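You operate a simulated robot arm through the tools that you are given. There is no shell and no other tool. Be economical: measure what you need, move in short steps, check, and stop when the job is done.

You run a simulated robot arm. Do the job below in one go: nothing can be reset, and whatever is moved stays where it is left.

JOB
Set the tilt mirror tipped down to its stop and clamp it there.
Fine: loosen both knobs first, and tighten both again after.
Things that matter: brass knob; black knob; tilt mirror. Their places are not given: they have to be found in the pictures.

Only the result counts: the job must be done as asked and must still hold three seconds after the hand-in. Knocking over, shifting, dropping, spilling or breaking anything else fails it.

ROBOT AND FRAMES
A 6-joint arm with a two-finger parallel gripper, fixed in place. Base frame: the origin is at the foot of the arm, x ahead of it, y to its left, z up. Readings come in m, degrees, newtons and seconds.
Its first joint turns from -166.0 to 166.0 degrees. Payload 4.1 kg.
The TCP is the grasp point between the finger pads, 0.023 m short of the fingertips. In the tool frame z runs along the fingers and y along their closing line. The gripper opens to 0.094 m. The fingers are 0.038 m wide and 0.01 m thick; the gripper's body (0.054 by 0.096 m) begins 0.039 m behind the TCP.
Orientation is told as [roll, pitch, yaw] about the base's x, y, z axes, in that order, counted from this pose: with the fingers straight down and closing along the base's y, the tool's x points along the base's -x, its y along +y and its z along -z.

CONTROLS
- The arm moves only by the tool play_rows. Its argument "moves" is a list of rows, each a list of 7 numbers: the shift along the tool's x, y, z in m, then the turn, a rotation vector about the tool's x, y, z in degrees, then the opening in per cent of the stroke, from 0 (shut) to 100 (fully open). In form: [[tx, ty, tz, ax, ay, az, claw], ...]. A call has 1 to 12 rows; each row shifts and turns the commanded pose from where the row before left it, along the tool's axes as they then stand. A row lasts 0.2 s, in which the tool goes at most 0.05 m and 8.6 degrees; a call with a longer step from one row to the next is refused whole, and so is a gripper value outside its range. Where a pose cannot be reached the arm comes as near as it can. A force on the tool above 50 N (or 10 N above the force at the start of the call, whichever is more), or a blocked arm, ends the call early, and 0.2 s more pass. The fingers move at their own pace (about 0.045 m/s each) and stop on an object; they squeeze with about 25 N. The grip force told is the motor's: it shows also when the fingers shut on nothing. Time passes only in rows, and 0.2 s behind the last, so rows that do not move let the fingers close. The reply holds the time, the measured pose of the TCP, the force on the tool along the base axes, the opening and the grip force, in the units named above and with some noise.
- Cameras (640 x 400 px; columns grow to the right, rows downward): "scene" is fixed at [0.2184, 0.4994, 1.8514]; the picture's right is [-0.83, -0.55, 0.00], its down [-0.36, 0.54, -0.76] and it looks along [0.42, -0.64, -0.64] (base axes); focal length 363 px, centre (320, 200). "wrist" rides on the gripper at [-0.039, 0, -0.044] in the tool frame; the picture's right is [0.00, -1.00, 0.00], its down [0.97, 0.00, -0.24] and it looks along [0.24, 0.00, 0.97] (tool axes); focal length 218 px, centre (320, 200).
- get_image(camera): a new picture of that camera. It takes no simulated time.
- move_column(by): slides the trunk up (or, below 0, down) by that many m; the arm rides with it, the base frame stays. It gives what a move gives, with no picture.
- measure_at(camera, pixels): for up to 12 pixels [column, row] of the newest picture of that camera ("zoom" is the newest enlarged one), the place [x, y, z] in the base frame of the surface seen there, good to about 0.003 m. It takes no simulated time.
- close_up(camera, box): a new picture of the part [left, top, right, bottom] of that camera's present view, enlarged. It takes no simulated time.
- finish_job(): hands the job in; it is judged then, once.

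Go step by step. Measure first, check grasps and placings, and put right what went wrong. The budget is 80 turns and 34 pictures, counting those below and the enlarged ones. Unless the task says otherwise, let go and move clear before handing in.

The tools are called after "Call:" by a JSON object that holds its "api" and its "payload". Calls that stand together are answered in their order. play_rows: Moves the arm, as the interface text tells. Its arguments: {"type":"object","properties":{"moves":{"type":"array","items":{"type":"array","items":{"type":"number"}}}},"required":["moves"]} The other tools are called the same way: move_column (by) slides the trunk up or down; get_image (camera) takes a picture; measure_at (camera, pixels) gives the place of the surface under pixels of a picture; close_up (camera, box) takes an enlarged picture of a part of a camera's view; finish_job () hands the job in.

At the start:

```text
t: 0.0
eef_pos: [0.3513, -0.0979, 1.3654]
ee_rot: [0.0, 0.0, 0.0]
wrist_force: [0.1, 0.1, -0.3]
width: 0.0943
grip_force: 0.0
trunk travel left (down, up): [-0.493, 0.097]
```

scene: 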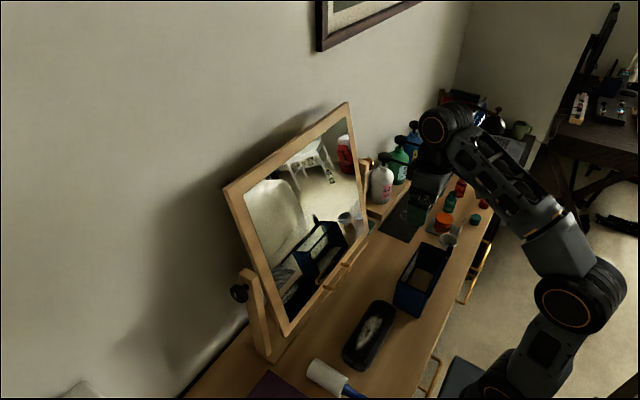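
wrist: 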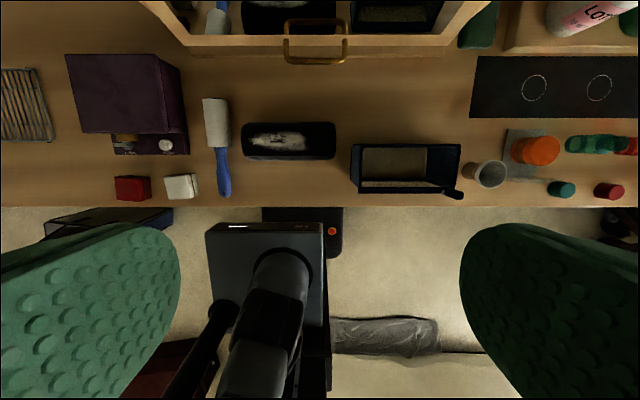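

The scene shows a framed mirror on two posts, with a black knob near (238,292) and something brass near (368,163). I'll enlarge both.

Call:
{"api": "close_up", "payload": {"camera": "scene", "box": [200, 240, 300, 370]}}

Call:
{"api": "close_up", "payload": {"camera": "scene", "box": [330, 120, 450, 270]}}

Call:
{"api": "measure_at", "payload": {"camera": "scene", "pixels": [[238, 292], [255, 300], [228, 190], [347, 105], [287, 330], [366, 232], [368, 163], [265, 345], [335, 275], [325, 290]]}}

```text
3.08 times, centred on (250, 305) of scene
```

zoom: 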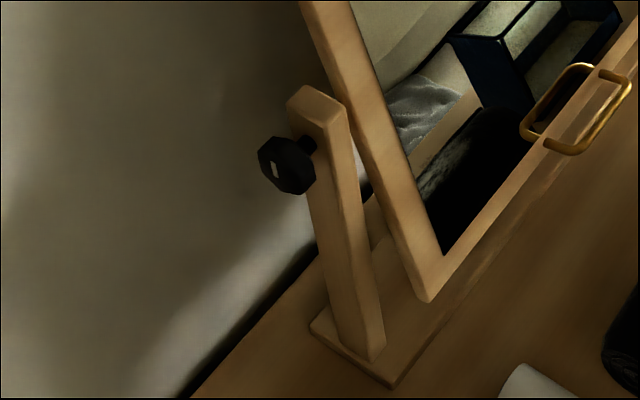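

```text
2.67 times, centred on (390, 195) of scene
```

zoom: 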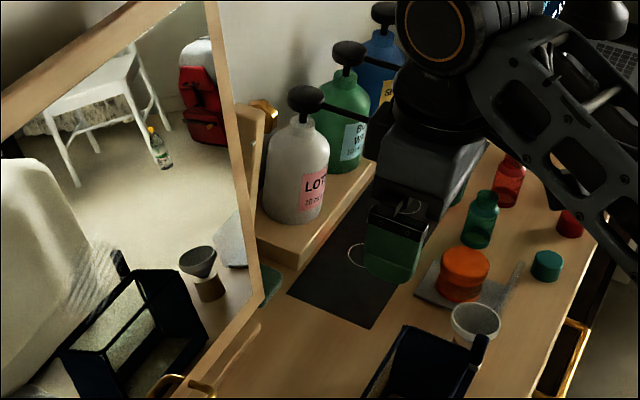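

```text
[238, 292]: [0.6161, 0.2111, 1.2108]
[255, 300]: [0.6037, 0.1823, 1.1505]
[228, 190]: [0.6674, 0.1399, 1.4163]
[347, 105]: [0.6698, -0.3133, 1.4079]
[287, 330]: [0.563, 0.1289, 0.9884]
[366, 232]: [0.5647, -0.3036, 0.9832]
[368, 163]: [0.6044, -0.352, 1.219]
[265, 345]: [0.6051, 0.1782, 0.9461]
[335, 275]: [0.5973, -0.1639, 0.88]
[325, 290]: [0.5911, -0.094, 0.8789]
```

The pivot axis runs along y at about x=0.61, z=1.21, with the black knob at y≈0.21 and the brass one at y≈-0.35 behind the lotion bottle. I'll pitch the hand so the wrist camera looks forward at the mirror.

Call:
{"api": "play_rows", "payload": {"moves": [[0, 0, 0, 0, -8, 0, 100], [0, 0, 0, 0, -8, 0, 100], [0, 0, 0, 0, -8, 0, 100], [0, 0, 0, 0, -8, 0, 100], [0, 0, 0, 0, -8, 0, 100], [0, 0, 0, 0, -8, 0, 100], [0, 0, 0, 0, -8, 0, 100], [0, 0, 0, 0, -8, 0, 100]]}}

Call:
{"api": "get_image", "payload": {"camera": "wrist"}}

Call:
{"api": "get_image", "payload": {"camera": "scene"}}

```text
t: 1.8
eef_pos: [0.3635, -0.0908, 1.3566]
ee_rot: [2.4, -62.5, 0.1]
wrist_force: [-0.1, -0.4, 0.1]
width: 0.0943
grip_force: 0.0
trunk travel left (down, up): [-0.493, 0.097]
```

```text
29 pictures are left
```

wrist: 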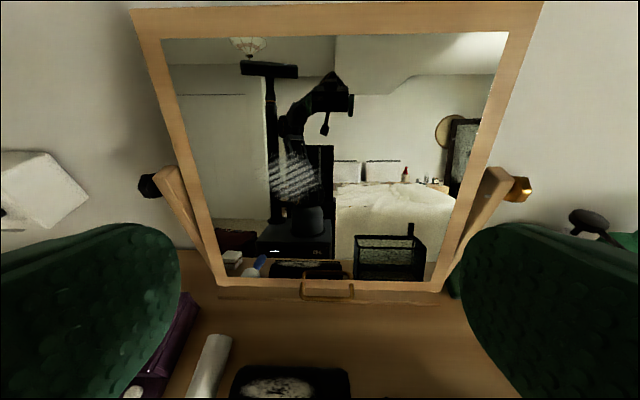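

```text
28 pictures are left
```

scene: 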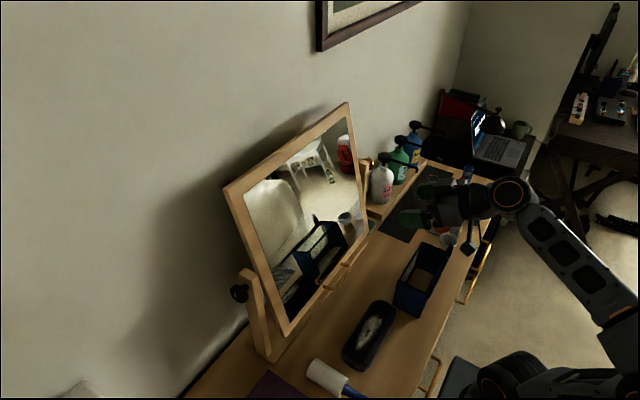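

Both knobs show in the wrist view: black at (150,186), brass at (520,189). I'll zoom in on each and measure.

Call:
{"api": "close_up", "payload": {"camera": "wrist", "box": [460, 140, 620, 240]}}

Call:
{"api": "measure_at", "payload": {"camera": "zoom", "pixels": [[230, 190], [265, 195], [150, 170], [510, 300], [100, 200], [520, 360]]}}

Call:
{"api": "measure_at", "payload": {"camera": "wrist", "pixels": [[148, 186], [157, 185], [142, 186], [168, 172], [514, 189], [525, 189], [502, 172], [590, 225], [620, 240], [40, 190], [325, 292], [560, 60]]}}

Call:
{"api": "close_up", "payload": {"camera": "wrist", "box": [90, 140, 250, 240]}}

```text
4.00 times, centred on (540, 190) of wrist
```

zoom: 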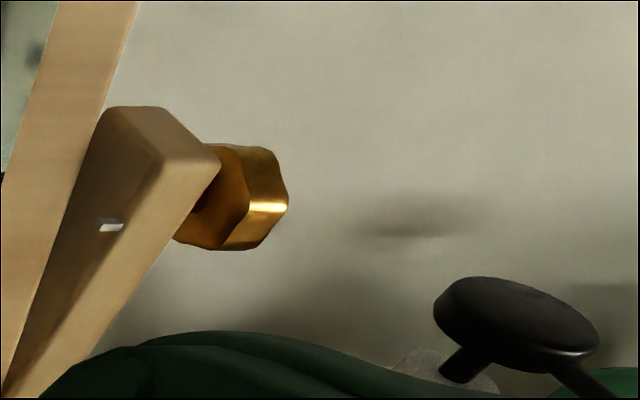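

```text
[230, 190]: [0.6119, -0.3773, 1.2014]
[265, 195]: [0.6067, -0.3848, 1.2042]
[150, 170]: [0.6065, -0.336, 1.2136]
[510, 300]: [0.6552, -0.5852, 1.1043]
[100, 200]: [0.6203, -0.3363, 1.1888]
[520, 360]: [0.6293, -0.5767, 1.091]
```

```text
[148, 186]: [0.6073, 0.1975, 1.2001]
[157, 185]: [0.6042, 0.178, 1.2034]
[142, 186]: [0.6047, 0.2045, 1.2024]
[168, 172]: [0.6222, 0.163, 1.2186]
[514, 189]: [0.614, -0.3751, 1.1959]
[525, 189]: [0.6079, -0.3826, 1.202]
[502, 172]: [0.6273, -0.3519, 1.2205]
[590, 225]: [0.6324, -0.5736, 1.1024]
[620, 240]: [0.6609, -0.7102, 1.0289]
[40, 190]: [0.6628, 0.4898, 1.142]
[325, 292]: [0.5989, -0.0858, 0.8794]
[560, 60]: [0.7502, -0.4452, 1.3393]
```

```text
4.00 times, centred on (170, 190) of wrist
```

zoom: 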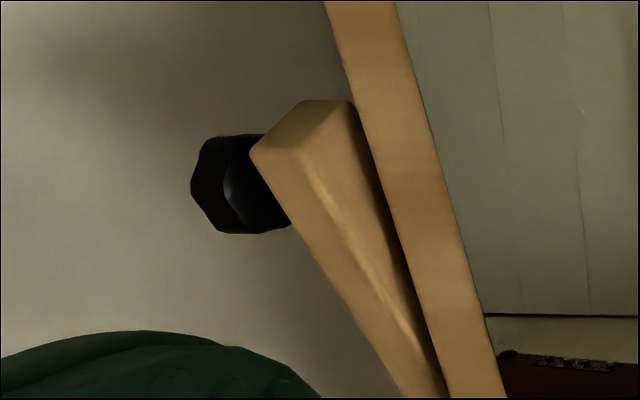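

Knob axis is about x=0.615, z=1.20. The wall is at x≈0.75, and there's a white object at (40,190) near y=0.49, z=1.14. I'll level the hand and go left to look at the black knob side.

Call:
{"api": "play_rows", "payload": {"moves": [[0, 0.05, 0, 0, -6.5, 0, 100], [0, 0.05, 0, 0, -6.5, 0, 100], [0, 0.05, 0, 0, -6.5, 0, 100], [0, 0.05, 0, 0, -6.5, 0, 100], [0, 0.05, 0, 0, 0, 0, 100], [0, 0.05, 0, 0, 0, 0, 100], [0, 0.05, 0, 0, 0, 0, 100], [0, 0.05, 0, 0, 0, 0, 100]]}}

Call:
{"api": "get_image", "payload": {"camera": "wrist"}}

```text
t: 2.4
eef_pos: [0.3529, -0.1278, 1.3354]
ee_rot: [2.9, -69.1, -23.8]
wrist_force: [-0.7, 1.1, 0.4]
width: 0.0942
grip_force: 0.0
trunk travel left (down, up): [-0.493, 0.097]
stopped in row 2: the arm was blocked; the commanded pose is now the measured one
```

```text
25 pictures are left
```

wrist: 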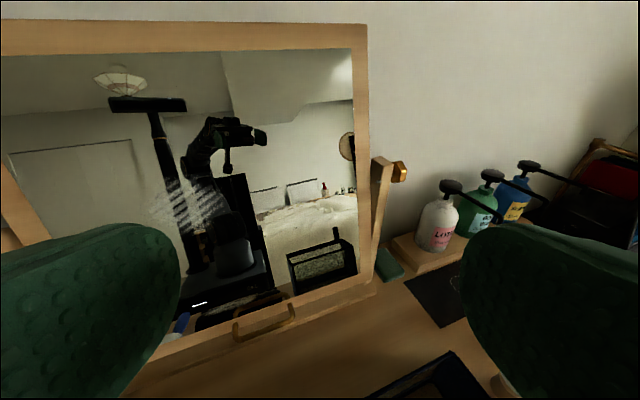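

The arm hit a limit while folded close in, and now points yaw -24. Its tool y runs roughly along base (0.36, 0.93, 0), so I'll slide along that, outward and left.

Call:
{"api": "play_rows", "payload": {"moves": [[0, 0.03, 0, 0, 0, 0, 100], [0, 0.04, 0, 0, 0, 0, 100], [0, 0.04, 0, 0, 0, 0, 100], [0, 0.04, 0, 0, 0, 0, 100], [0, 0.04, 0, 0, 0, 0, 100], [0, 0.04, 0, 0, 0, 0, 100], [0, 0.04, 0, 0, 0, 0, 100], [0, 0.04, 0, 0, 0, 0, 100], [0, 0.04, 0, 0, 0, 0, 100]]}}

```text
t: 4.4
eef_pos: [0.4767, 0.2004, 1.3426]
ee_rot: [3.1, -69.4, -23.8]
wrist_force: [0.4, -0.2, -0.2]
width: 0.0939
grip_force: 0.0
trunk travel left (down, up): [-0.493, 0.097]
```

Reached cleanly. Next I'll back out left to y≈0.35 and yaw the hand to face -y.

Call:
{"api": "play_rows", "payload": {"moves": [[0.0095, 0.0305, -0.0233, 0, 0, 0, 100], [0.0095, 0.0305, -0.0233, 0, 0, 0, 100], [0.0095, 0.0305, -0.0233, 0, 0, 0, 100], [0.0095, 0.0305, -0.0233, 0, 0, 0, 100], [0, 0, 0, 7.47, -0.14, 2.85, 100], [0, 0, 0, 7.47, -0.14, 2.85, 100], [0, 0, 0, 7.47, -0.14, 2.85, 100], [0, 0, 0, 7.47, -0.14, 2.85, 100], [0, 0, 0, 7.47, -0.14, 2.85, 100], [0, 0, 0, 7.47, -0.14, 2.85, 100]]}}

Call:
{"api": "get_image", "payload": {"camera": "wrist"}}

```text
t: 6.6
eef_pos: [0.4664, 0.2555, 1.2793]
ee_rot: [4.8, -69.1, -72.7]
wrist_force: [-0.5, 0.1, -0.2]
width: 0.0939
grip_force: 0.0
out of reach, approached as far as the arm can: row 8, 9, 10
trunk travel left (down, up): [-0.493, 0.097]
```

```text
24 pictures are left
```

wrist: 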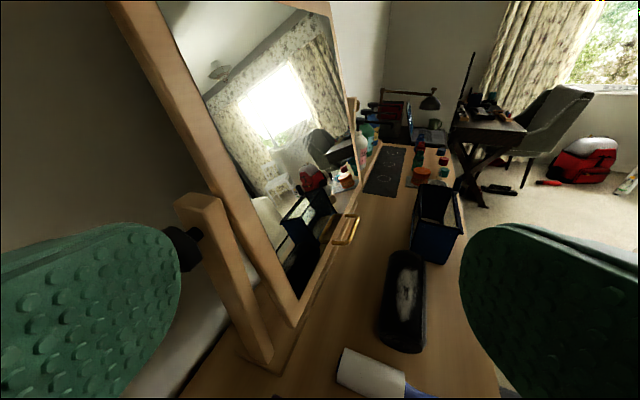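

The wrist ran short of reach and sagged to z=1.28. A scene look will show the arm's posture.

Call:
{"api": "get_image", "payload": {"camera": "scene"}}

```text
23 pictures are left
```

scene: 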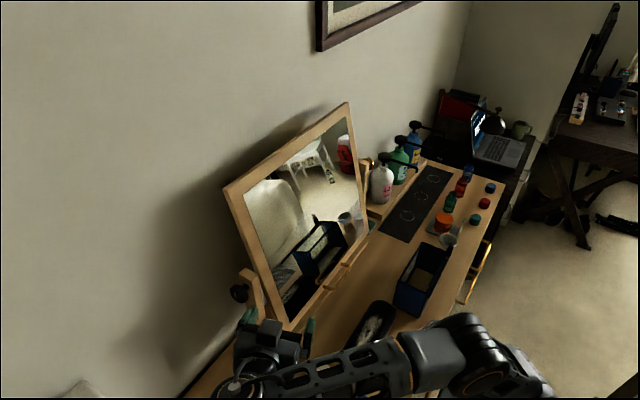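

The black knob is still visible at (239,292). I'll turn the knobs by gripping from the front and pitching the hand about the y axis, so I need each knob's exact axis. Zooming in on both to measure.

Call:
{"api": "close_up", "payload": {"camera": "scene", "box": [218, 270, 266, 300]}}

Call:
{"api": "measure_at", "payload": {"camera": "zoom", "pixels": [[250, 200], [290, 200], [210, 200], [250, 260], [310, 250], [250, 350], [200, 300], [300, 320], [340, 330], [400, 150], [420, 300]]}}

```text
13.33 times, centred on (242, 285) of scene
```

zoom: 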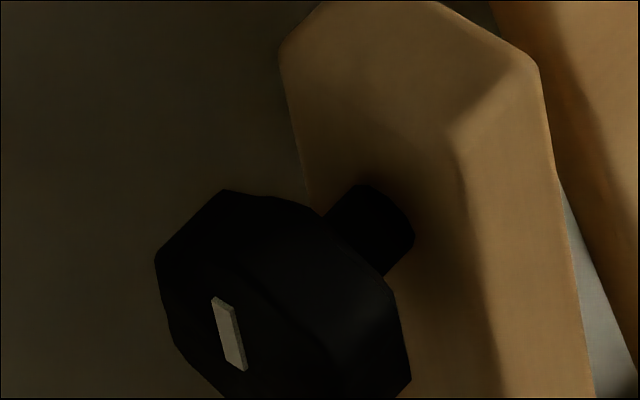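

```text
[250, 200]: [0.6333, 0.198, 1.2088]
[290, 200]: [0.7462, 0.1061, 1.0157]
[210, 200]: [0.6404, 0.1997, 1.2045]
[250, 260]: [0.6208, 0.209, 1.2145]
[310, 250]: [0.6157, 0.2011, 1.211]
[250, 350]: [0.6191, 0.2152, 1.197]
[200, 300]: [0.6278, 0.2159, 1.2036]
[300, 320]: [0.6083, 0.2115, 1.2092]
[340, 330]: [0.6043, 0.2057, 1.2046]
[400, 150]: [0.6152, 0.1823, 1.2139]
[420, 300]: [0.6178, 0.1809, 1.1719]
```

The black knob spans y≈0.197–0.216 with its axis near x=0.622, z=1.196 and a radius of about 0.019. I'll unwind the yaw so the hand faces forward, then roll it so the fingers close vertically.

Call:
{"api": "play_rows", "payload": {"moves": [[0, 0, 0, -7.47, 0.14, -2.85, 100], [0, 0, 0, -7.47, 0.14, -2.85, 100], [0, 0, 0, -7.47, 0.14, -2.85, 100], [0, 0, 0, -7.47, 0.14, -2.85, 100], [0, 0, 0, -7.47, 0.14, -2.85, 100], [0, 0, 0, -7.47, 0.14, -2.85, 100], [0, 0, 0, -7.47, 0.14, -2.85, 100], [0, 0, 0, -7.47, 0.14, -2.85, 100], [0, 0, 0, -7.47, 0.14, -2.85, 100], [0, 0, 0, 0, -6.9, 0, 100], [0, 0, 0, 0, -6.9, 0, 100], [0, 0, 0, 0, -6.9, 0, 100]]}}

```text
t: 9.2
eef_pos: [0.4654, 0.2561, 1.2792]
ee_rot: [100.4, -89.0, -97.3]
wrist_force: [0.2, 0.3, -0.1]
width: 0.094
grip_force: 0.0
trunk travel left (down, up): [-0.493, 0.097]
```

The hand is now level and facing forward, with about 3° of residual yaw. I'll fix that and roll −90° about the tool axis.

Call:
{"api": "play_rows", "payload": {"moves": [[0, 0, 0, 3.1, 0, 0, 100], [0, 0, 0, 0, 0, -8.2, 100], [0, 0, 0, 0, 0, -8.2, 100], [0, 0, 0, 0, 0, -8.2, 100], [0, 0, 0, 0, 0, -8.2, 100], [0, 0, 0, 0, 0, -8.2, 100], [0, 0, 0, 0, 0, -8.2, 100], [0, 0, 0, 0, 0, -8.2, 100], [0, 0, 0, 0, 0, -8.2, 100], [0, 0, 0, 0, 0, -8.2, 100], [0, 0, 0, 0, 0, -8.2, 100], [0, 0, 0, 0, 0, -8, 100]]}}

```text
t: 11.8
eef_pos: [0.4656, 0.2557, 1.2783]
ee_rot: [-90.2, -0.8, 89.9]
wrist_force: [-0.3, -0.5, 0.5]
width: 0.0941
grip_force: 0.1
trunk travel left (down, up): [-0.493, 0.097]
```

Orientation is right: tool z=+x, closing along z. I'll tilt the fingers 30° upward and go to a standoff in front of and below the black knob.

Call:
{"api": "play_rows", "payload": {"moves": [[0, 0, 0, 7.5, 0, 0, 100], [0, 0, 0, 7.5, 0, 0, 100], [0, 0, 0, 7.5, 0, 0, 100], [0, 0, 0, 7.5, 0, 0, 100], [0.011, 0.0373, -0.00135, 0, 0, 0, 100], [0.011, 0.0373, -0.00135, 0, 0, 0, 100], [0.011, 0.0373, -0.00135, 0, 0, 0, 100], [0.011, 0.0373, -0.00135, 0, 0, 0, 100]]}}

Call:
{"api": "get_image", "payload": {"camera": "wrist"}}

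```text
t: 13.6
eef_pos: [0.5377, 0.2139, 1.1454]
ee_rot: [-120.0, -0.9, 89.8]
wrist_force: [0.2, 0.3, -0.1]
width: 0.0941
grip_force: 0.2
trunk travel left (down, up): [-0.493, 0.097]
```

```text
21 pictures are left
```

wrist: 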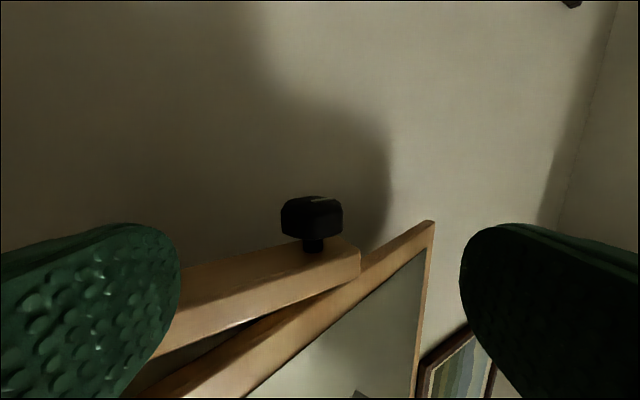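

The black knob sits between the fingers, centred near column 312, with columns 282–343 as its width. I'll measure those points to centre on it.

Call:
{"api": "measure_at", "payload": {"camera": "wrist", "pixels": [[286, 218], [300, 222], [312, 222], [325, 222], [339, 218], [312, 200], [318, 245], [312, 233], [318, 198]]}}

```text
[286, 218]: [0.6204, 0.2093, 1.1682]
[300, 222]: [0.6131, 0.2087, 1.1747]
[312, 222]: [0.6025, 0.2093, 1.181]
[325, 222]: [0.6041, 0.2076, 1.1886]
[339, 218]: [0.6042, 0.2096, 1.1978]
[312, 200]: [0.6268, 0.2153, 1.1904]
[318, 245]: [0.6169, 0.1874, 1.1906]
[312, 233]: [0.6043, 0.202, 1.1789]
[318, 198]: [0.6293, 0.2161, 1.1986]
```

Knob centre comes out near (0.6235, 1.191) with vertical front flats, so a level grip fits its octagon. I'll level the hand, raise, move in and close.

Call:
{"api": "play_rows", "payload": {"moves": [[0, 0, 0, -7.5, 0, 0, 100], [0, 0, 0, -7.5, 0, 0, 100], [0, 0, 0, -7.5, 0, 0, 100], [0, 0, 0, -7.5, 0, 0, 100], [0.002, -0.0228, 0, 0, 0, 0, 100], [0.002, -0.0228, 0, 0, 0, 0, 100], [0, 0, 0.0286, 0, 0, 0, 100], [0, 0, 0.0286, 0, 0, 0, 100], [0, 0, 0.0286, 0, 0, 0, 100], [0, 0, 0, 0, 0, 0, 100]]}}

Call:
{"api": "get_image", "payload": {"camera": "wrist"}}

```text
t: 15.8
eef_pos: [0.6226, 0.2084, 1.1916]
ee_rot: [-90.1, -1.0, 89.9]
wrist_force: [0.6, 0.2, 0.2]
width: 0.0942
grip_force: 0.1
trunk travel left (down, up): [-0.493, 0.097]
```

```text
20 pictures are left
```

wrist: 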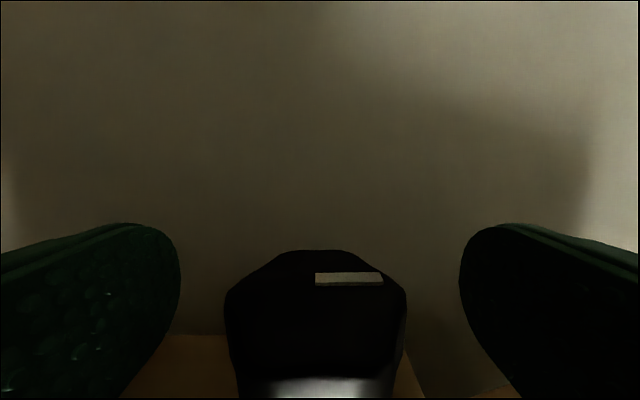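

Well centred; the knob's pointer mark runs from the centre to the upper side (315→382, 279). Closing now.

Call:
{"api": "play_rows", "payload": {"moves": [[0, 0, 0, 0, 0, 0, 0], [0, 0, 0, 0, 0, 0, 0], [0, 0, 0, 0, 0, 0, 0], [0, 0, 0, 0, 0, 0, 0], [0, 0, 0, 0, 0, 0, 0]]}}

```text
t: 17.0
eef_pos: [0.6212, 0.2094, 1.1902]
ee_rot: [-90.1, -0.9, 89.8]
wrist_force: [-2.3, -0.4, -5.0]
width: 0.0413
grip_force: 45.1
trunk travel left (down, up): [-0.493, 0.097]
```

Gripped at width 0.041. I'll turn counterclockwise seen from the knob's end (+y), 24° first.

Call:
{"api": "play_rows", "payload": {"moves": [[0, 0, 0, -6, 0, 0, 0], [0, 0, 0, -6, 0, 0, 0], [0, 0, 0, -6, 0, 0, 0], [0, 0, 0, -6, 0, 0, 0]]}}

Call:
{"api": "get_image", "payload": {"camera": "wrist"}}

```text
t: 18.0
eef_pos: [0.6232, 0.2091, 1.1916]
ee_rot: [-66.0, -1.0, 89.9]
wrist_force: [-3.0, -0.3, -3.7]
width: 0.0415
grip_force: 45.3
trunk travel left (down, up): [-0.493, 0.097]
```

```text
19 pictures are left
```

wrist: 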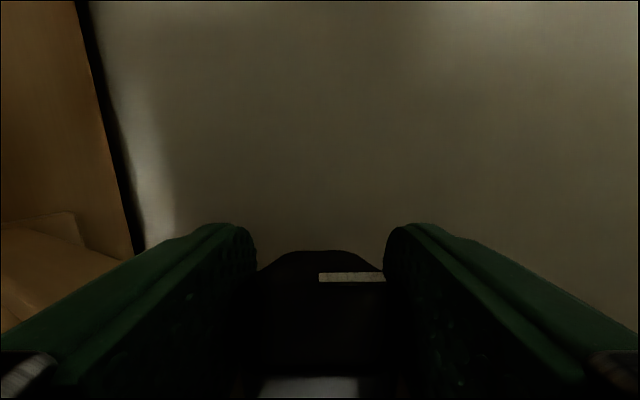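

The mark stayed aligned with the fingers, so the knob is turning with the hand. Continuing another 56°.

Call:
{"api": "play_rows", "payload": {"moves": [[0, 0, 0, -7, 0, 0, 0], [0, 0, 0, -7, 0, 0, 0], [0, 0, 0, -7, 0, 0, 0], [0, 0, 0, -7, 0, 0, 0], [0, 0, 0, -7, 0, 0, 0], [0, 0, 0, -7, 0, 0, 0], [0, 0, 0, -7, 0, 0, 0], [0, 0, 0, -7, 0, 0, 0]]}}

Call:
{"api": "get_image", "payload": {"camera": "wrist"}}

```text
t: 19.8
eef_pos: [0.6234, 0.2101, 1.1936]
ee_rot: [-10.5, -1.2, 90.0]
wrist_force: [23.6, 6.4, 25.9]
width: 0.0416
grip_force: 45.3
trunk travel left (down, up): [-0.493, 0.097]
```

```text
18 pictures are left
```

wrist: 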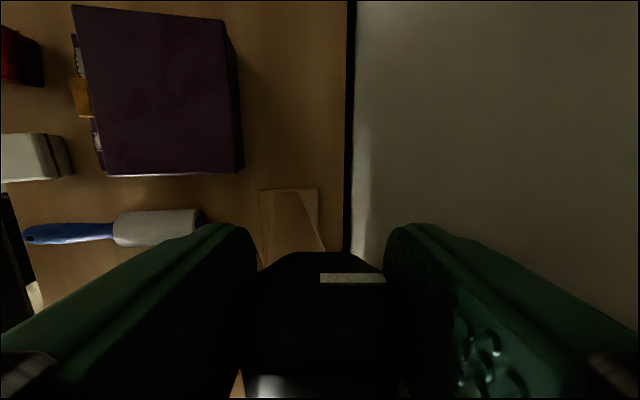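

The knob has turned ~80° and the mark now points to +x, but force rose to about 35 N. I'll try 4° more to tell whether this is a stop.

Call:
{"api": "play_rows", "payload": {"moves": [[0, 0, 0, -4, 0, 0, 0], [0, 0, 0, 0, 0, 0, 0]]}}

```text
t: 20.4
eef_pos: [0.6237, 0.2088, 1.1892]
ee_rot: [-6.9, -1.0, 90.0]
wrist_force: [34.1, 7.4, 26.3]
width: 0.0412
grip_force: 45.2
trunk travel left (down, up): [-0.493, 0.097]
```

Force is still climbing, so I'll release and see whether the strain disappears.

Call:
{"api": "play_rows", "payload": {"moves": [[0, 0, 0, 0, 0, 0, 100], [0, 0, 0, 0, 0, 0, 100], [0, 0, 0, 0, 0, 0, 100], [0, 0, 0, 0, 0, 0, 100], [0, 0, 0, 0, 0, 0, 100]]}}

Call:
{"api": "get_image", "payload": {"camera": "wrist"}}

```text
t: 21.6
eef_pos: [0.6206, 0.2086, 1.191]
ee_rot: [-6.5, -0.9, 90.0]
wrist_force: [0.1, 0.1, 0.7]
width: 0.0941
grip_force: 0.1
trunk travel left (down, up): [-0.493, 0.097]
```

```text
17 pictures are left
```

wrist: 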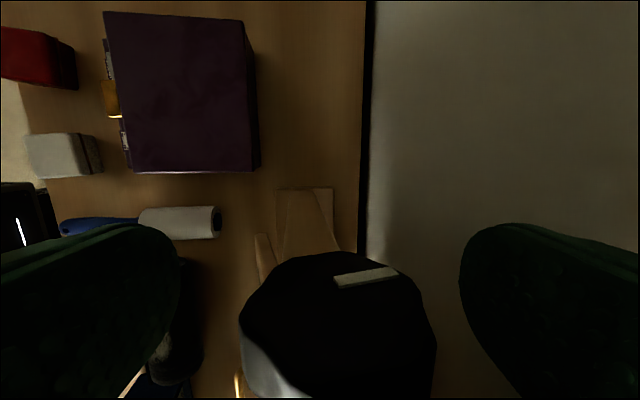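

Strain vanished, and the knob's centre now shows at column ~338, so its axis lies further in +x than I assumed. Measuring to refine it.

Call:
{"api": "measure_at", "payload": {"camera": "wrist", "pixels": [[245, 325], [265, 285], [290, 265], [365, 262], [410, 280], [430, 320], [337, 283], [396, 272], [335, 300], [245, 370], [432, 360]]}}

Call:
{"api": "close_up", "payload": {"camera": "wrist", "box": [220, 230, 460, 380]}}

```text
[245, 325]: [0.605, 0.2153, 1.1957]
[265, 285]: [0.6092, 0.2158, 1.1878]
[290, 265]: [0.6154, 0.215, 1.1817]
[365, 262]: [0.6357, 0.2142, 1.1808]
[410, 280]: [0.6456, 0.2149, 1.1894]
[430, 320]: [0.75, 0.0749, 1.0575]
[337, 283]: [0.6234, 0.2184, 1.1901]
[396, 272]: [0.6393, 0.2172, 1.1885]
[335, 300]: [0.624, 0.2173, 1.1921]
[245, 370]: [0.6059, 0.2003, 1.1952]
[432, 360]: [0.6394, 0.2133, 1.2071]
```

```text
2.67 times, centred on (340, 305) of wrist
```

zoom: 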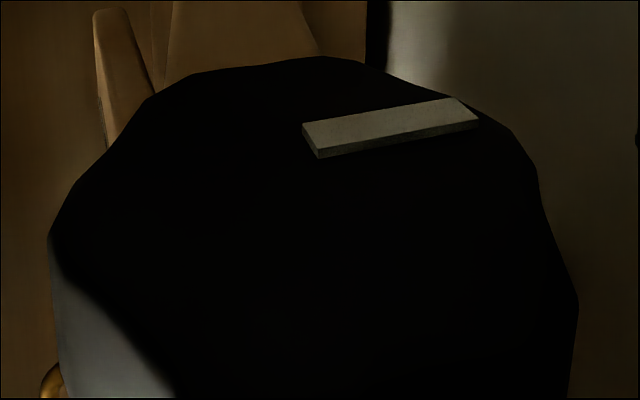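

The knob's centre is about (0.625, 1.191) and its mark points +x. I'll recentre, regrip and turn a bit further to see whether it meets a stop.

Call:
{"api": "play_rows", "payload": {"moves": [[0, -0.004, 0.0005, 0, 0, 0, 100], [0, 0, 0, 0, 0, 0, 0], [0, 0, 0, 0, 0, 0, 0], [0, 0, 0, 0, 0, 0, 0], [0, 0, 0, 0, 0, 0, 0], [0, 0, 0, -4, 0, 0, 0], [0, 0, 0, -4, 0, 0, 0], [0, 0, 0, -4, 0, 0, 0], [0, 0, 0, 0, 0, 0, 0]]}}

Call:
{"api": "get_image", "payload": {"camera": "wrist"}}

```text
t: 22.9
eef_pos: [0.6235, 0.2081, 1.1878]
ee_rot: [-5.9, -1.4, 90.0]
wrist_force: [26.3, 6.1, 4.1]
width: 0.0418
grip_force: 45.0
out of reach, approached as far as the arm can: row 1, 6
trunk travel left (down, up): [-0.493, 0.097]
stopped in row 6: the force on the tool passed its limit (the readings are from after the stop); the commanded pose is now the measured one
```

```text
15 pictures are left
```

wrist: 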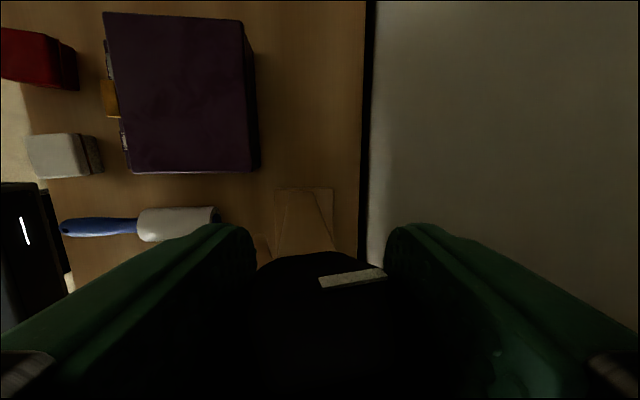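

That force came from the arm's reach limit, not a knob stop. I'll open, swing back to level around the knob, regrip and turn another 60°.

Call:
{"api": "play_rows", "payload": {"moves": [[0, 0, 0, 0, 0, 0, 100], [0, 0, 0, 0, 0, 0, 100], [0, 0, 0, 8.4, 0, 0, 100], [0, 0, 0, 8.4, 0, 0, 100], [0, 0, 0, 8.4, 0, 0, 100], [0, 0, 0, 8.4, 0, 0, 100], [0, 0, 0, 8.4, 0, 0, 100], [0, 0, 0, 8.4, 0, 0, 100], [0, 0, 0, 8.4, 0, 0, 100], [0, 0, 0, 8.4, 0, 0, 100], [0, 0, 0, 8.4, 0, 0, 100], [0, -0.003, 0.001, 8.4, 0, 0, 100]]}}

Call:
{"api": "play_rows", "payload": {"moves": [[0, 0, 0, 0, 0, 0, 0], [0, 0, 0, 0, 0, 0, 0], [0, 0, 0, 0, 0, 0, 0], [0, 0, 0, 0, 0, 0, 0], [0, 0, 0, -6, 0, 0, 0], [0, 0, 0, -6, 0, 0, 0], [0, 0, 0, -6, 0, 0, 0], [0, 0, 0, -6, 0, 0, 0], [0, 0, 0, -6, 0, 0, 0], [0, 0, 0, -6, 0, 0, 0], [0, 0, 0, -6, 0, 0, 0], [0, 0, 0, -6, 0, 0, 0]]}}

Call:
{"api": "get_image", "payload": {"camera": "wrist"}}

```text
t: 25.5
eef_pos: [0.6209, 0.2065, 1.1918]
ee_rot: [-90.0, -1.3, 90.0]
wrist_force: [-0.4, -0.1, 0.3]
width: 0.0941
grip_force: 0.0
trunk travel left (down, up): [-0.493, 0.097]
```

```text
t: 28.1
eef_pos: [0.6206, 0.2073, 1.1935]
ee_rot: [-41.8, -1.3, 89.9]
wrist_force: [-1.6, 2.6, -8.9]
width: 0.0414
grip_force: 44.5
trunk travel left (down, up): [-0.493, 0.097]
```

```text
14 pictures are left
```

wrist: 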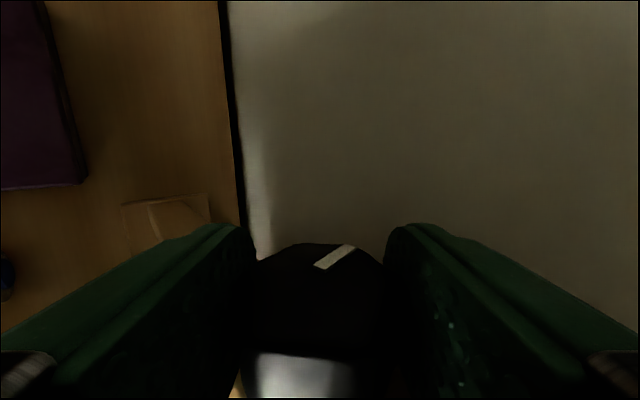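

The mark held its place at ~95–100° while the fingers slipped, so the black knob is at its loosened stop, about a quarter turn from tight. I'll release, back away, level and pull back to x≈0.45.

Call:
{"api": "play_rows", "payload": {"moves": [[0, 0, 0, 0, 0, 0, 100], [0, 0, 0, 0, 0, 0, 100], [0, 0, 0, 0, 0, 0, 100], [0, 0, -0.03, 0, 0, 0, 100], [0, 0, -0.04, 0, 0, 0, 100], [0, 0, -0.04, 0, 0, 0, 100], [0, 0, 0, 8, 0, 0, 100], [0, 0, 0, 8, 0, 0, 100], [0, 0, 0, 8, 0, 0, 100], [0, 0, 0, 8, 0, 0, 100], [0, 0, 0, 8, 0, 0, 100], [0, 0, 0, 8, 0, 0, 100]]}}

Call:
{"api": "play_rows", "payload": {"moves": [[0, 0, -0.035, 0, 0, 8.2, 100], [0, 0, -0.035, 0, 0, 8.2, 100], [0, 0, -0.03, 0, 0, 8.2, 100], [0, 0, 0, 0, 0, 8.2, 100], [0, 0, 0, 0, 0, 8.2, 100], [0, 0, 0, 0, 0, 8.2, 100], [0, 0, 0, 0, 0, 8.2, 100], [0, 0, 0, 0, 0, 8.2, 100], [0, 0, 0, 0, 0, 8.2, 100], [0, 0, 0, 0, 0, 8.2, 100], [0, 0, 0, 0, 0, 8, 100]]}}

Call:
{"api": "get_image", "payload": {"camera": "wrist"}}

```text
t: 30.7
eef_pos: [0.5469, 0.2047, 1.2749]
ee_rot: [-89.8, -1.2, 89.9]
wrist_force: [-0.5, -0.2, 0.1]
width: 0.0942
grip_force: 0.0
trunk travel left (down, up): [-0.493, 0.097]
```

```text
t: 33.1
eef_pos: [0.4474, 0.2048, 1.2766]
ee_rot: [82.3, -88.4, -82.2]
wrist_force: [-0.5, -0.6, -0.3]
width: 0.0941
grip_force: 0.0
trunk travel left (down, up): [-0.493, 0.097]
```

```text
13 pictures are left
```

wrist: 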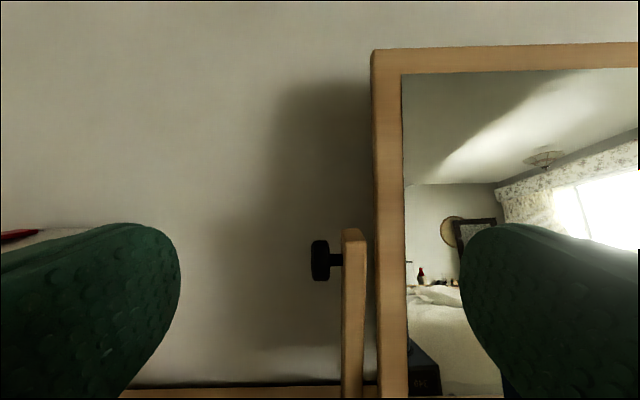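

Forward-facing at (0.447, 0.205, 1.277). Now sliding right toward the brass side.

Call:
{"api": "play_rows", "payload": {"moves": [[0, -0.049, 0, 0, 0, 0, 100], [0, -0.049, 0, 0, 0, 0, 100], [0, -0.049, 0, 0, 0, 0, 100], [0, -0.049, 0, 0, 0, 0, 100], [0, -0.049, 0, 0, 0, 0, 100], [0, -0.049, 0, 0, 0, 0, 100], [0, -0.049, 0, 0, 0, 0, 100], [0, -0.049, 0, 0, 0, 0, 100], [0, -0.049, 0, 0, 0, 0, 100], [0, -0.049, 0, 0, 0, 0, 100], [0, -0.049, 0, 0, 0, 0, 100], [0, -0.049, 0, 0, 0, 0, 100]]}}

```text
t: 35.7
eef_pos: [0.4458, 0.0175, 1.27]
ee_rot: [78.8, -88.7, -79.1]
wrist_force: [-0.1, -0.4, 1.1]
width: 0.0938
grip_force: 0.1
out of reach, approached as far as the arm can: row 4, 5, 6, 7, 8, 9, 10, 11, 12
trunk travel left (down, up): [-0.493, 0.097]
```

It stalled at y=0.0175 because the level hand puts the wrist too near the base axis. I'll pitch the fingers down 45° to cross the middle.

Call:
{"api": "play_rows", "payload": {"moves": [[-0.02, 0, 0, 0, 8, 0, 100], [-0.02, 0, 0, 0, 8, 0, 100], [-0.02, 0, 0, 0, 8, 0, 100], [0, 0, 0, 0, 8, 0, 100], [0, 0, 0, 0, 8, 0, 100], [0, 0, 0, 0, 5, 0, 100], [0, -0.045, 0, 0, 0, 0, 100], [0, -0.045, 0, 0, 0, 0, 100], [0, -0.045, 0, 0, 0, 0, 100], [0, -0.045, 0, 0, 0, 0, 100], [0, -0.045, 0, 0, 0, 0, 100], [0, -0.045, 0, 0, 0, 0, 100]]}}

```text
t: 38.3
eef_pos: [0.4176, -0.2714, 1.2975]
ee_rot: [0.3, -62.1, -6.8]
wrist_force: [0.5, -0.6, 0.0]
width: 0.0938
grip_force: 0.0
out of reach, approached as far as the arm can: row 1, 2, 3, 4
trunk travel left (down, up): [-0.493, 0.097]
```

Crossed over to (0.418, −0.271, 1.298). I'll square the yaw, finish moving right, and roll +90° so the fingers close in the vertical plane with the camera on the outer side.

Call:
{"api": "play_rows", "payload": {"moves": [[0, 0, 0, -6.2, 0, -3.3, 100], [0, -0.037, 0, 0, 0, 0, 100], [0, -0.037, 0, 0, 0, 0, 100], [0, -0.037, 0, 0, 0, 0, 100], [0, 0, 0, 0, 0, 8.2, 100], [0, 0, 0, 0, 0, 8.2, 100], [0, 0, 0, 0, 0, 8.2, 100], [0, 0, 0, 0, 0, 8.2, 100], [0, 0, 0, 0, 0, 8.2, 100], [0, 0, 0, 0, 0, 8.2, 100], [0, 0, 0, 0, 0, 8.2, 100], [0, 0, 0, 0, 0, 8.2, 100]]}}

Call:
{"api": "play_rows", "payload": {"moves": [[0, 0, 0, 0, 0, 8.2, 100], [0, 0, 0, 0, 0, 8.2, 100], [0, 0, 0, 0, 0, 8, 100], [0, 0, 0, 0, 0, 0, 100]]}}

Call:
{"api": "get_image", "payload": {"camera": "wrist"}}

```text
t: 40.9
eef_pos: [0.4189, -0.3831, 1.2961]
ee_rot: [60.0, -21.2, -77.6]
wrist_force: [-0.1, 0.1, 0.0]
width: 0.0938
grip_force: 0.1
trunk travel left (down, up): [-0.493, 0.097]
```

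```text
t: 41.9
eef_pos: [0.4205, -0.3825, 1.2966]
ee_rot: [62.2, 0.2, -89.6]
wrist_force: [-0.2, -0.6, 0.5]
width: 0.0938
grip_force: 0.0
trunk travel left (down, up): [-0.493, 0.097]
```

```text
12 pictures are left
```

wrist: 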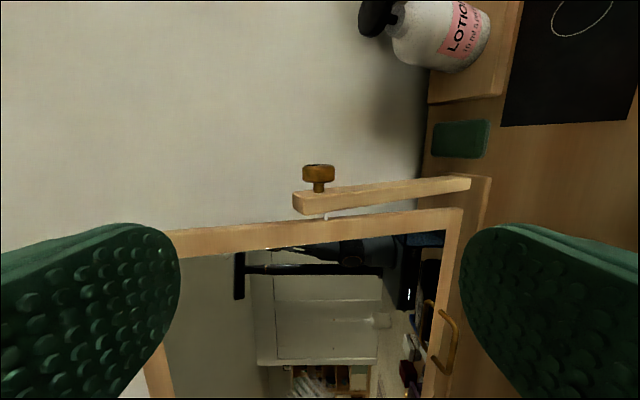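

The brass knob is at (318,178). Measuring its extents.

Call:
{"api": "measure_at", "payload": {"camera": "wrist", "pixels": [[318, 172], [304, 175], [332, 175], [310, 180], [326, 180], [318, 167], [318, 187], [318, 181], [298, 200]]}}

Call:
{"api": "close_up", "payload": {"camera": "wrist", "box": [280, 150, 360, 200]}}

```text
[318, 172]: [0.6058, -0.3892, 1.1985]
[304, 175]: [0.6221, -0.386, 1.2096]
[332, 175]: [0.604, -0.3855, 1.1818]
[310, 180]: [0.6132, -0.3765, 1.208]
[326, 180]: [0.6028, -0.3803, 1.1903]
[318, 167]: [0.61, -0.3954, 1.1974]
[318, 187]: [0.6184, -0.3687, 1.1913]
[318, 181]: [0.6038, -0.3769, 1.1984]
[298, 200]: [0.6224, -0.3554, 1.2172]
```

```text
8.00 times, centred on (320, 175) of wrist
```

zoom: 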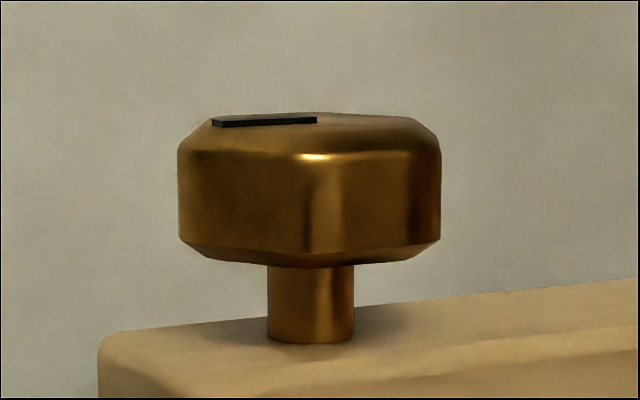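

The brass knob's dark mark also points up, and its centre is about (0.624, −0.386, 1.191). I'll tilt to 45° down, advance onto it and close.

Call:
{"api": "play_rows", "payload": {"moves": [[-0.002, 0, 0, 8.4, 0, 0, 100], [-0.0015, 0, 0, 8.4, 0, 0, 100], [0, 0.0346, 0, 0, 0, 0, 100], [0, 0.0346, 0, 0, 0, 0, 100], [0, 0, 0.0437, 0, 0, 0, 100], [0, 0, 0.0437, 0, 0, 0, 100], [0, 0, 0.0437, 0, 0, 0, 100], [0, 0, 0.0437, 0, 0, 0, 100], [0, 0, 0.0437, 0, 0, 0, 100], [0, 0, 0, 0, 0, 0, 100]]}}

Call:
{"api": "get_image", "payload": {"camera": "wrist"}}

```text
t: 44.1
eef_pos: [0.6234, -0.3845, 1.192]
ee_rot: [45.4, 0.1, -89.5]
wrist_force: [-1.0, -0.2, -0.4]
width: 0.094
grip_force: 0.1
trunk travel left (down, up): [-0.493, 0.097]
```

```text
10 pictures are left
```

wrist: 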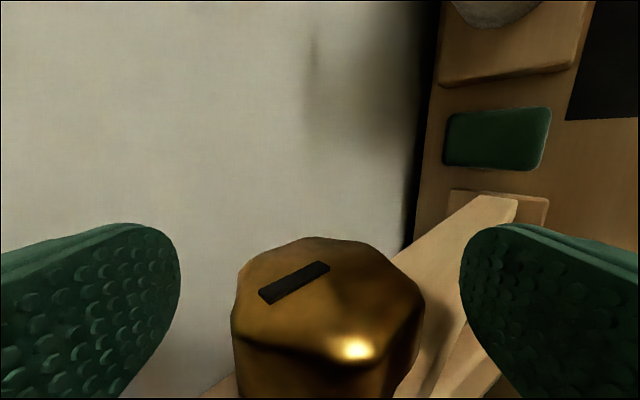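

The mark points up (tight), and the knob is centred near column 328. I'll nudge 2 mm, close, then turn 24° counterclockwise as seen from −y.

Call:
{"api": "play_rows", "payload": {"moves": [[0, -0.002, 0, 0, 0, 0, 0], [0, 0, 0, 0, 0, 0, 0], [0, 0, 0, 0, 0, 0, 0], [0, 0, 0, 0, 0, 0, 0], [0, 0, 0, 0, 0, 0, 0], [0, 0, 0, -6, 0, 0, 0], [0, 0, 0, -6, 0, 0, 0], [0, 0, 0, -6, 0, 0, 0], [0, 0, 0, -6, 0, 0, 0], [0, 0, 0, 0, 0, 0, 0]]}}

Call:
{"api": "get_image", "payload": {"camera": "wrist"}}

```text
t: 46.3
eef_pos: [0.621, -0.3842, 1.1912]
ee_rot: [69.4, 0.1, -89.6]
wrist_force: [6.2, -6.3, 8.4]
width: 0.0414
grip_force: 44.7
trunk travel left (down, up): [-0.493, 0.097]
```

```text
9 pictures are left
```

wrist: 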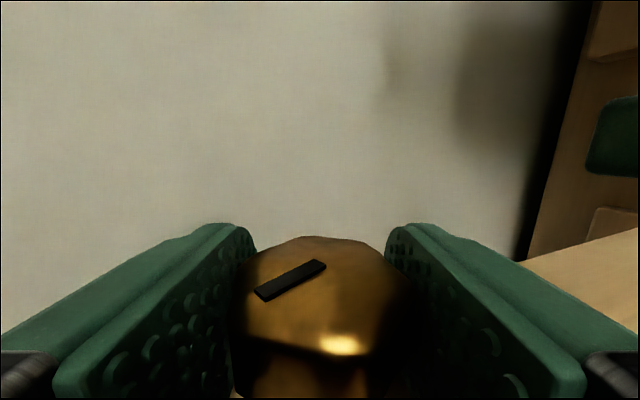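

The mark kept its angle to the fingers, so the brass knob turns with the hand. Continuing 49°.

Call:
{"api": "play_rows", "payload": {"moves": [[0, 0, 0, -7, 0, 0, 0], [0, 0, 0, -7, 0, 0, 0], [0, 0, 0, -7, 0, 0, 0], [0, 0, 0, -7, 0, 0, 0], [0, 0, 0, -7, 0, 0, 0], [0, 0, 0, -7, 0, 0, 0], [0, 0, 0, -7, 0, 0, 0], [0, 0, 0, 0, 0, 0, 0]]}}

```text
t: 48.2
eef_pos: [0.6177, -0.3867, 1.1866]
ee_rot: [118.0, 0.5, -89.6]
wrist_force: [-34.3, 2.5, -1.5]
width: 0.0414
grip_force: 45.0
trunk travel left (down, up): [-0.493, 0.097]
stopped in row 8: the force on the tool passed its limit (the readings are from after the stop); the commanded pose is now the measured one
```

Turned about 73° when force tripped at −34 N. I'll open, swing back 45° about the knob, recentre, regrip and turn on to the stop.

Call:
{"api": "play_rows", "payload": {"moves": [[0, 0, 0, 0, 0, 0, 100], [0, 0, 0, 0, 0, 0, 100], [0, 0, 0, 0, 0, 0, 100], [0, 0, 0, 7.5, 0, 0, 100], [0, 0, 0, 7.5, 0, 0, 100], [0, 0, 0, 7.5, 0, 0, 100], [0, 0, 0, 7.5, 0, 0, 100], [0, 0, 0, 7.5, 0, 0, 100], [0, 0, 0, 7.5, 0, 0, 100], [0, 0.006, 0.004, 0, 0, 0, 100], [0, 0, 0, 0, 0, 0, 100]]}}

Call:
{"api": "get_image", "payload": {"camera": "wrist"}}

```text
t: 50.6
eef_pos: [0.6285, -0.3841, 1.1903]
ee_rot: [72.8, 0.5, -89.5]
wrist_force: [-0.9, 0.4, -0.5]
width: 0.0941
grip_force: 0.0
trunk travel left (down, up): [-0.493, 0.097]
```

```text
8 pictures are left
```

wrist: 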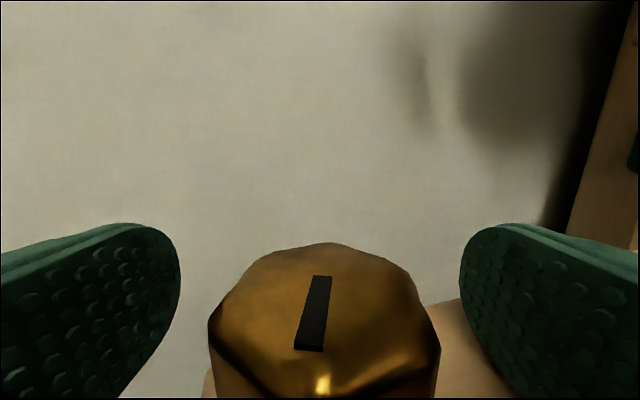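

The mark now points back at the camera, ~70° turned. Regripping and turning 36° more.

Call:
{"api": "play_rows", "payload": {"moves": [[0, 0, -0.004, 0, 0, 0, 0], [0, 0, 0, 0, 0, 0, 0], [0, 0, 0, 0, 0, 0, 0], [0, 0, 0, 0, 0, 0, 0], [0, 0, 0, 0, 0, 0, 0], [0, 0, 0, -6, 0, 0, 0], [0, 0, 0, -6, 0, 0, 0], [0, 0, 0, -6, 0, 0, 0], [0, 0, 0, -6, 0, 0, 0], [0, 0, 0, -6, 0, 0, 0], [0, 0, 0, -6, 0, 0, 0], [0, 0, 0, 0, 0, 0, 0]]}}

Call:
{"api": "get_image", "payload": {"camera": "wrist"}}

```text
t: 53.2
eef_pos: [0.6242, -0.384, 1.1895]
ee_rot: [108.9, 0.6, -89.6]
wrist_force: [-7.9, 1.8, -10.6]
width: 0.0413
grip_force: 44.8
trunk travel left (down, up): [-0.493, 0.097]
```

```text
7 pictures are left
```

wrist: 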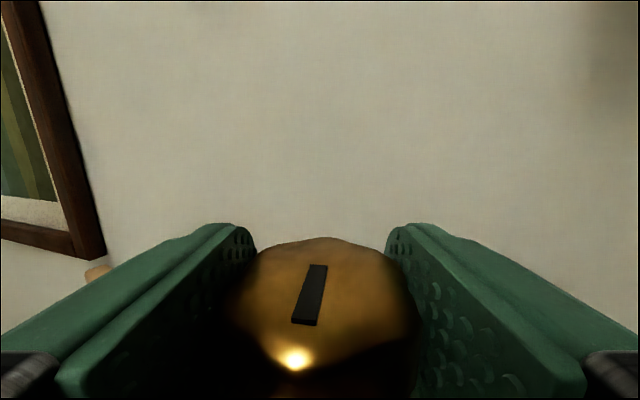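

The mark turned along with the hand, for a total of about 105°, so the brass knob is loosened. Before pushing the mirror's bottom back, I'll check heights of the desk items and the handle in the latest scene picture while releasing and backing off.

Call:
{"api": "play_rows", "payload": {"moves": [[0, 0, 0, 0, 0, 0, 100], [0, 0, 0, 0, 0, 0, 100], [0, 0, 0, 0, 0, 0, 100], [0, 0, -0.0375, 0, 0, 0, 100], [0, 0, -0.0375, 0, 0, 0, 100], [0, 0, -0.0375, 0, 0, 0, 100], [0, 0, -0.0375, 0, 0, 0, 100], [0, 0, 0, 7, 0, 0, 100], [0, 0, 0, 7, 0, 0, 100], [0, 0, 0, 7, 0, 0, 100], [0, 0, 0, 7, 0, 0, 60], [0, 0, 0, 6, 0, 0, 0]]}}

Call:
{"api": "measure_at", "payload": {"camera": "scene", "pixels": [[424, 243], [446, 246], [397, 300], [415, 314], [444, 216], [374, 303], [381, 185], [347, 262], [349, 258], [357, 250], [300, 310], [322, 288]]}}

Call:
{"api": "close_up", "payload": {"camera": "scene", "box": [220, 90, 460, 340]}}

```text
t: 55.8
eef_pos: [0.482, -0.3846, 1.1425]
ee_rot: [74.7, 0.5, -89.4]
wrist_force: [0.1, -0.1, 0.3]
width: 0.0421
grip_force: 0.0
trunk travel left (down, up): [-0.493, 0.097]
```

```text
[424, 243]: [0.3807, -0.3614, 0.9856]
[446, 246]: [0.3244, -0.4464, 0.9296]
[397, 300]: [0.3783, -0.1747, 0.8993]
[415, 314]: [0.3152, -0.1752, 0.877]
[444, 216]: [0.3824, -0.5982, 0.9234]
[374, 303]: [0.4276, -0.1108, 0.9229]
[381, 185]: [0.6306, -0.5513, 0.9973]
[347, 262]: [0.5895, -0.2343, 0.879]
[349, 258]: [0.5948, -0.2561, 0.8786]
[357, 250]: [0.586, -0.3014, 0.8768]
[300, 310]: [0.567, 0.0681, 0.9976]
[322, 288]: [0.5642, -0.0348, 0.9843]
```

```text
1.60 times, centred on (340, 215) of scene
```

zoom: 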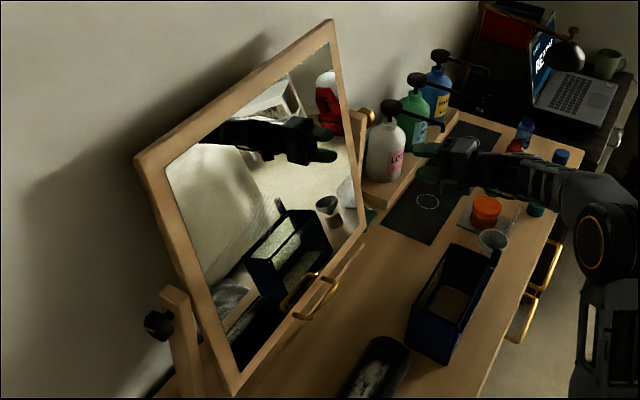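

Desk items stay below z≈0.99 with the basket at x<0.385, so a near-level push on the bottom rail is clear. Moving closed fingers to just in front of the rail at y≈−0.24, z≈1.01.

Call:
{"api": "play_rows", "payload": {"moves": [[0.029, -0.0232, 0.0142, 0, 0, 0, 0], [0.029, -0.0232, 0.0142, 0, 0, 0, 0], [0.029, -0.0232, 0.0142, 0, 0, 0, 0], [0.029, -0.0232, 0.0142, 0, 0, 0, 0], [0.029, -0.0232, 0.0142, 0, 0, 0, 0], [0, 0, 0, 0, 0, 0, 0]]}}

Call:
{"api": "get_image", "payload": {"camera": "scene"}}

```text
t: 57.2
eef_pos: [0.519, -0.2378, 1.0129]
ee_rot: [74.9, 0.5, -89.5]
wrist_force: [0.0, -0.3, -0.9]
width: 0.0
grip_force: 24.8
trunk travel left (down, up): [-0.493, 0.097]
```

```text
5 pictures are left
```

scene: 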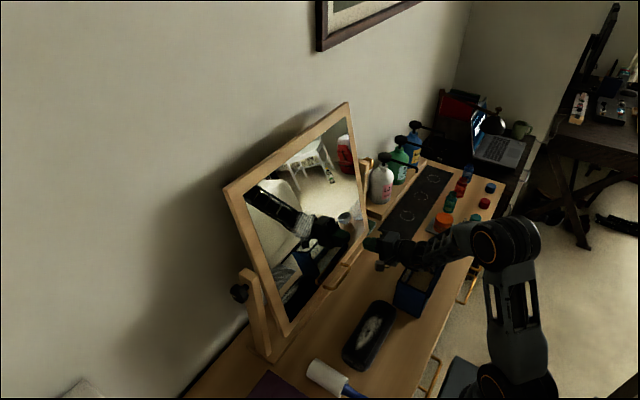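

Fingers are in front of the rail, clear of the basket. Pushing gently in +x.

Call:
{"api": "play_rows", "payload": {"moves": [[0, 0.0021, 0.0077, 0, 0, 0, 0], [0, 0.0021, 0.0077, 0, 0, 0, 0], [0, 0.0021, 0.0077, 0, 0, 0, 0], [0, 0.0021, 0.0077, 0, 0, 0, 0], [0, 0.0021, 0.0077, 0, 0, 0, 0], [0, 0.0021, 0.0077, 0, 0, 0, 0], [0, 0.0021, 0.0077, 0, 0, 0, 0], [0, 0.0021, 0.0077, 0, 0, 0, 0]]}}

```text
t: 59.0
eef_pos: [0.5829, -0.2383, 1.0154]
ee_rot: [74.9, 0.5, -89.5]
wrist_force: [-0.7, 0.7, 0.0]
width: 0.0
grip_force: 25.3
trunk travel left (down, up): [-0.493, 0.097]
```

Tip is at x≈0.608, past the rail's old place, with almost no force, so the mirror seems to swing freely. Continuing.

Call:
{"api": "play_rows", "payload": {"moves": [[0, 0.0021, 0.0077, 0, 0, 0, 0], [0, 0.0021, 0.0077, 0, 0, 0, 0], [0, 0.0021, 0.0077, 0, 0, 0, 0], [0, 0.0021, 0.0077, 0, 0, 0, 0], [0, 0.0021, 0.0077, 0, 0, 0, 0]]}}

Call:
{"api": "measure_at", "payload": {"camera": "scene", "pixels": [[280, 145], [340, 112]]}}

```text
t: 60.2
eef_pos: [0.6233, -0.237, 1.0128]
ee_rot: [74.9, 0.5, -89.5]
wrist_force: [0.0, 0.0, -0.1]
width: 0.0
grip_force: 25.0
trunk travel left (down, up): [-0.493, 0.097]
```

```text
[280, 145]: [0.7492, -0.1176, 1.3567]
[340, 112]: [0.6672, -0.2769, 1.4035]
```

There's still no force at tip x≈0.648. I need to see whether the mirror really moved.

Call:
{"api": "close_up", "payload": {"camera": "scene", "box": [200, 90, 440, 360]}}

Call:
{"api": "measure_at", "payload": {"camera": "zoom", "pixels": [[300, 200], [330, 40], [190, 150], [310, 270], [250, 330]]}}

```text
1.48 times, centred on (320, 225) of scene
```

zoom: 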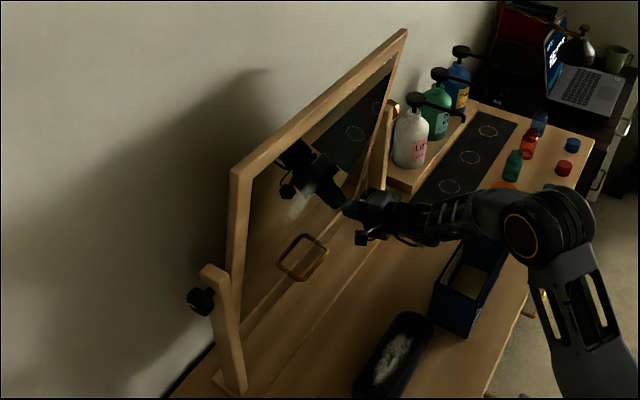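

```text
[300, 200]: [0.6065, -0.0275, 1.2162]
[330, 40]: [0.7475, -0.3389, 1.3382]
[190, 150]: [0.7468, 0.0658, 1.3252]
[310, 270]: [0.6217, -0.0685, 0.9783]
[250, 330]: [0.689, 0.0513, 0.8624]
```

The mirror is swinging top-forward as intended. Continuing toward the stop in small steps.

Call:
{"api": "play_rows", "payload": {"moves": [[0, 0.0018, 0.0067, 0, 0, 0, 0], [0, 0.0018, 0.0067, 0, 0, 0, 0], [0, 0.0018, 0.0067, 0, 0, 0, 0], [0, 0.0018, 0.0067, 0, 0, 0, 0], [0, 0.0018, 0.0067, 0, 0, 0, 0]]}}

```text
t: 61.4
eef_pos: [0.6542, -0.2369, 1.0131]
ee_rot: [74.9, 0.5, -89.6]
wrist_force: [-24.3, 4.5, 0.3]
width: 0.0001
grip_force: 24.8
trunk travel left (down, up): [-0.493, 0.097]
```

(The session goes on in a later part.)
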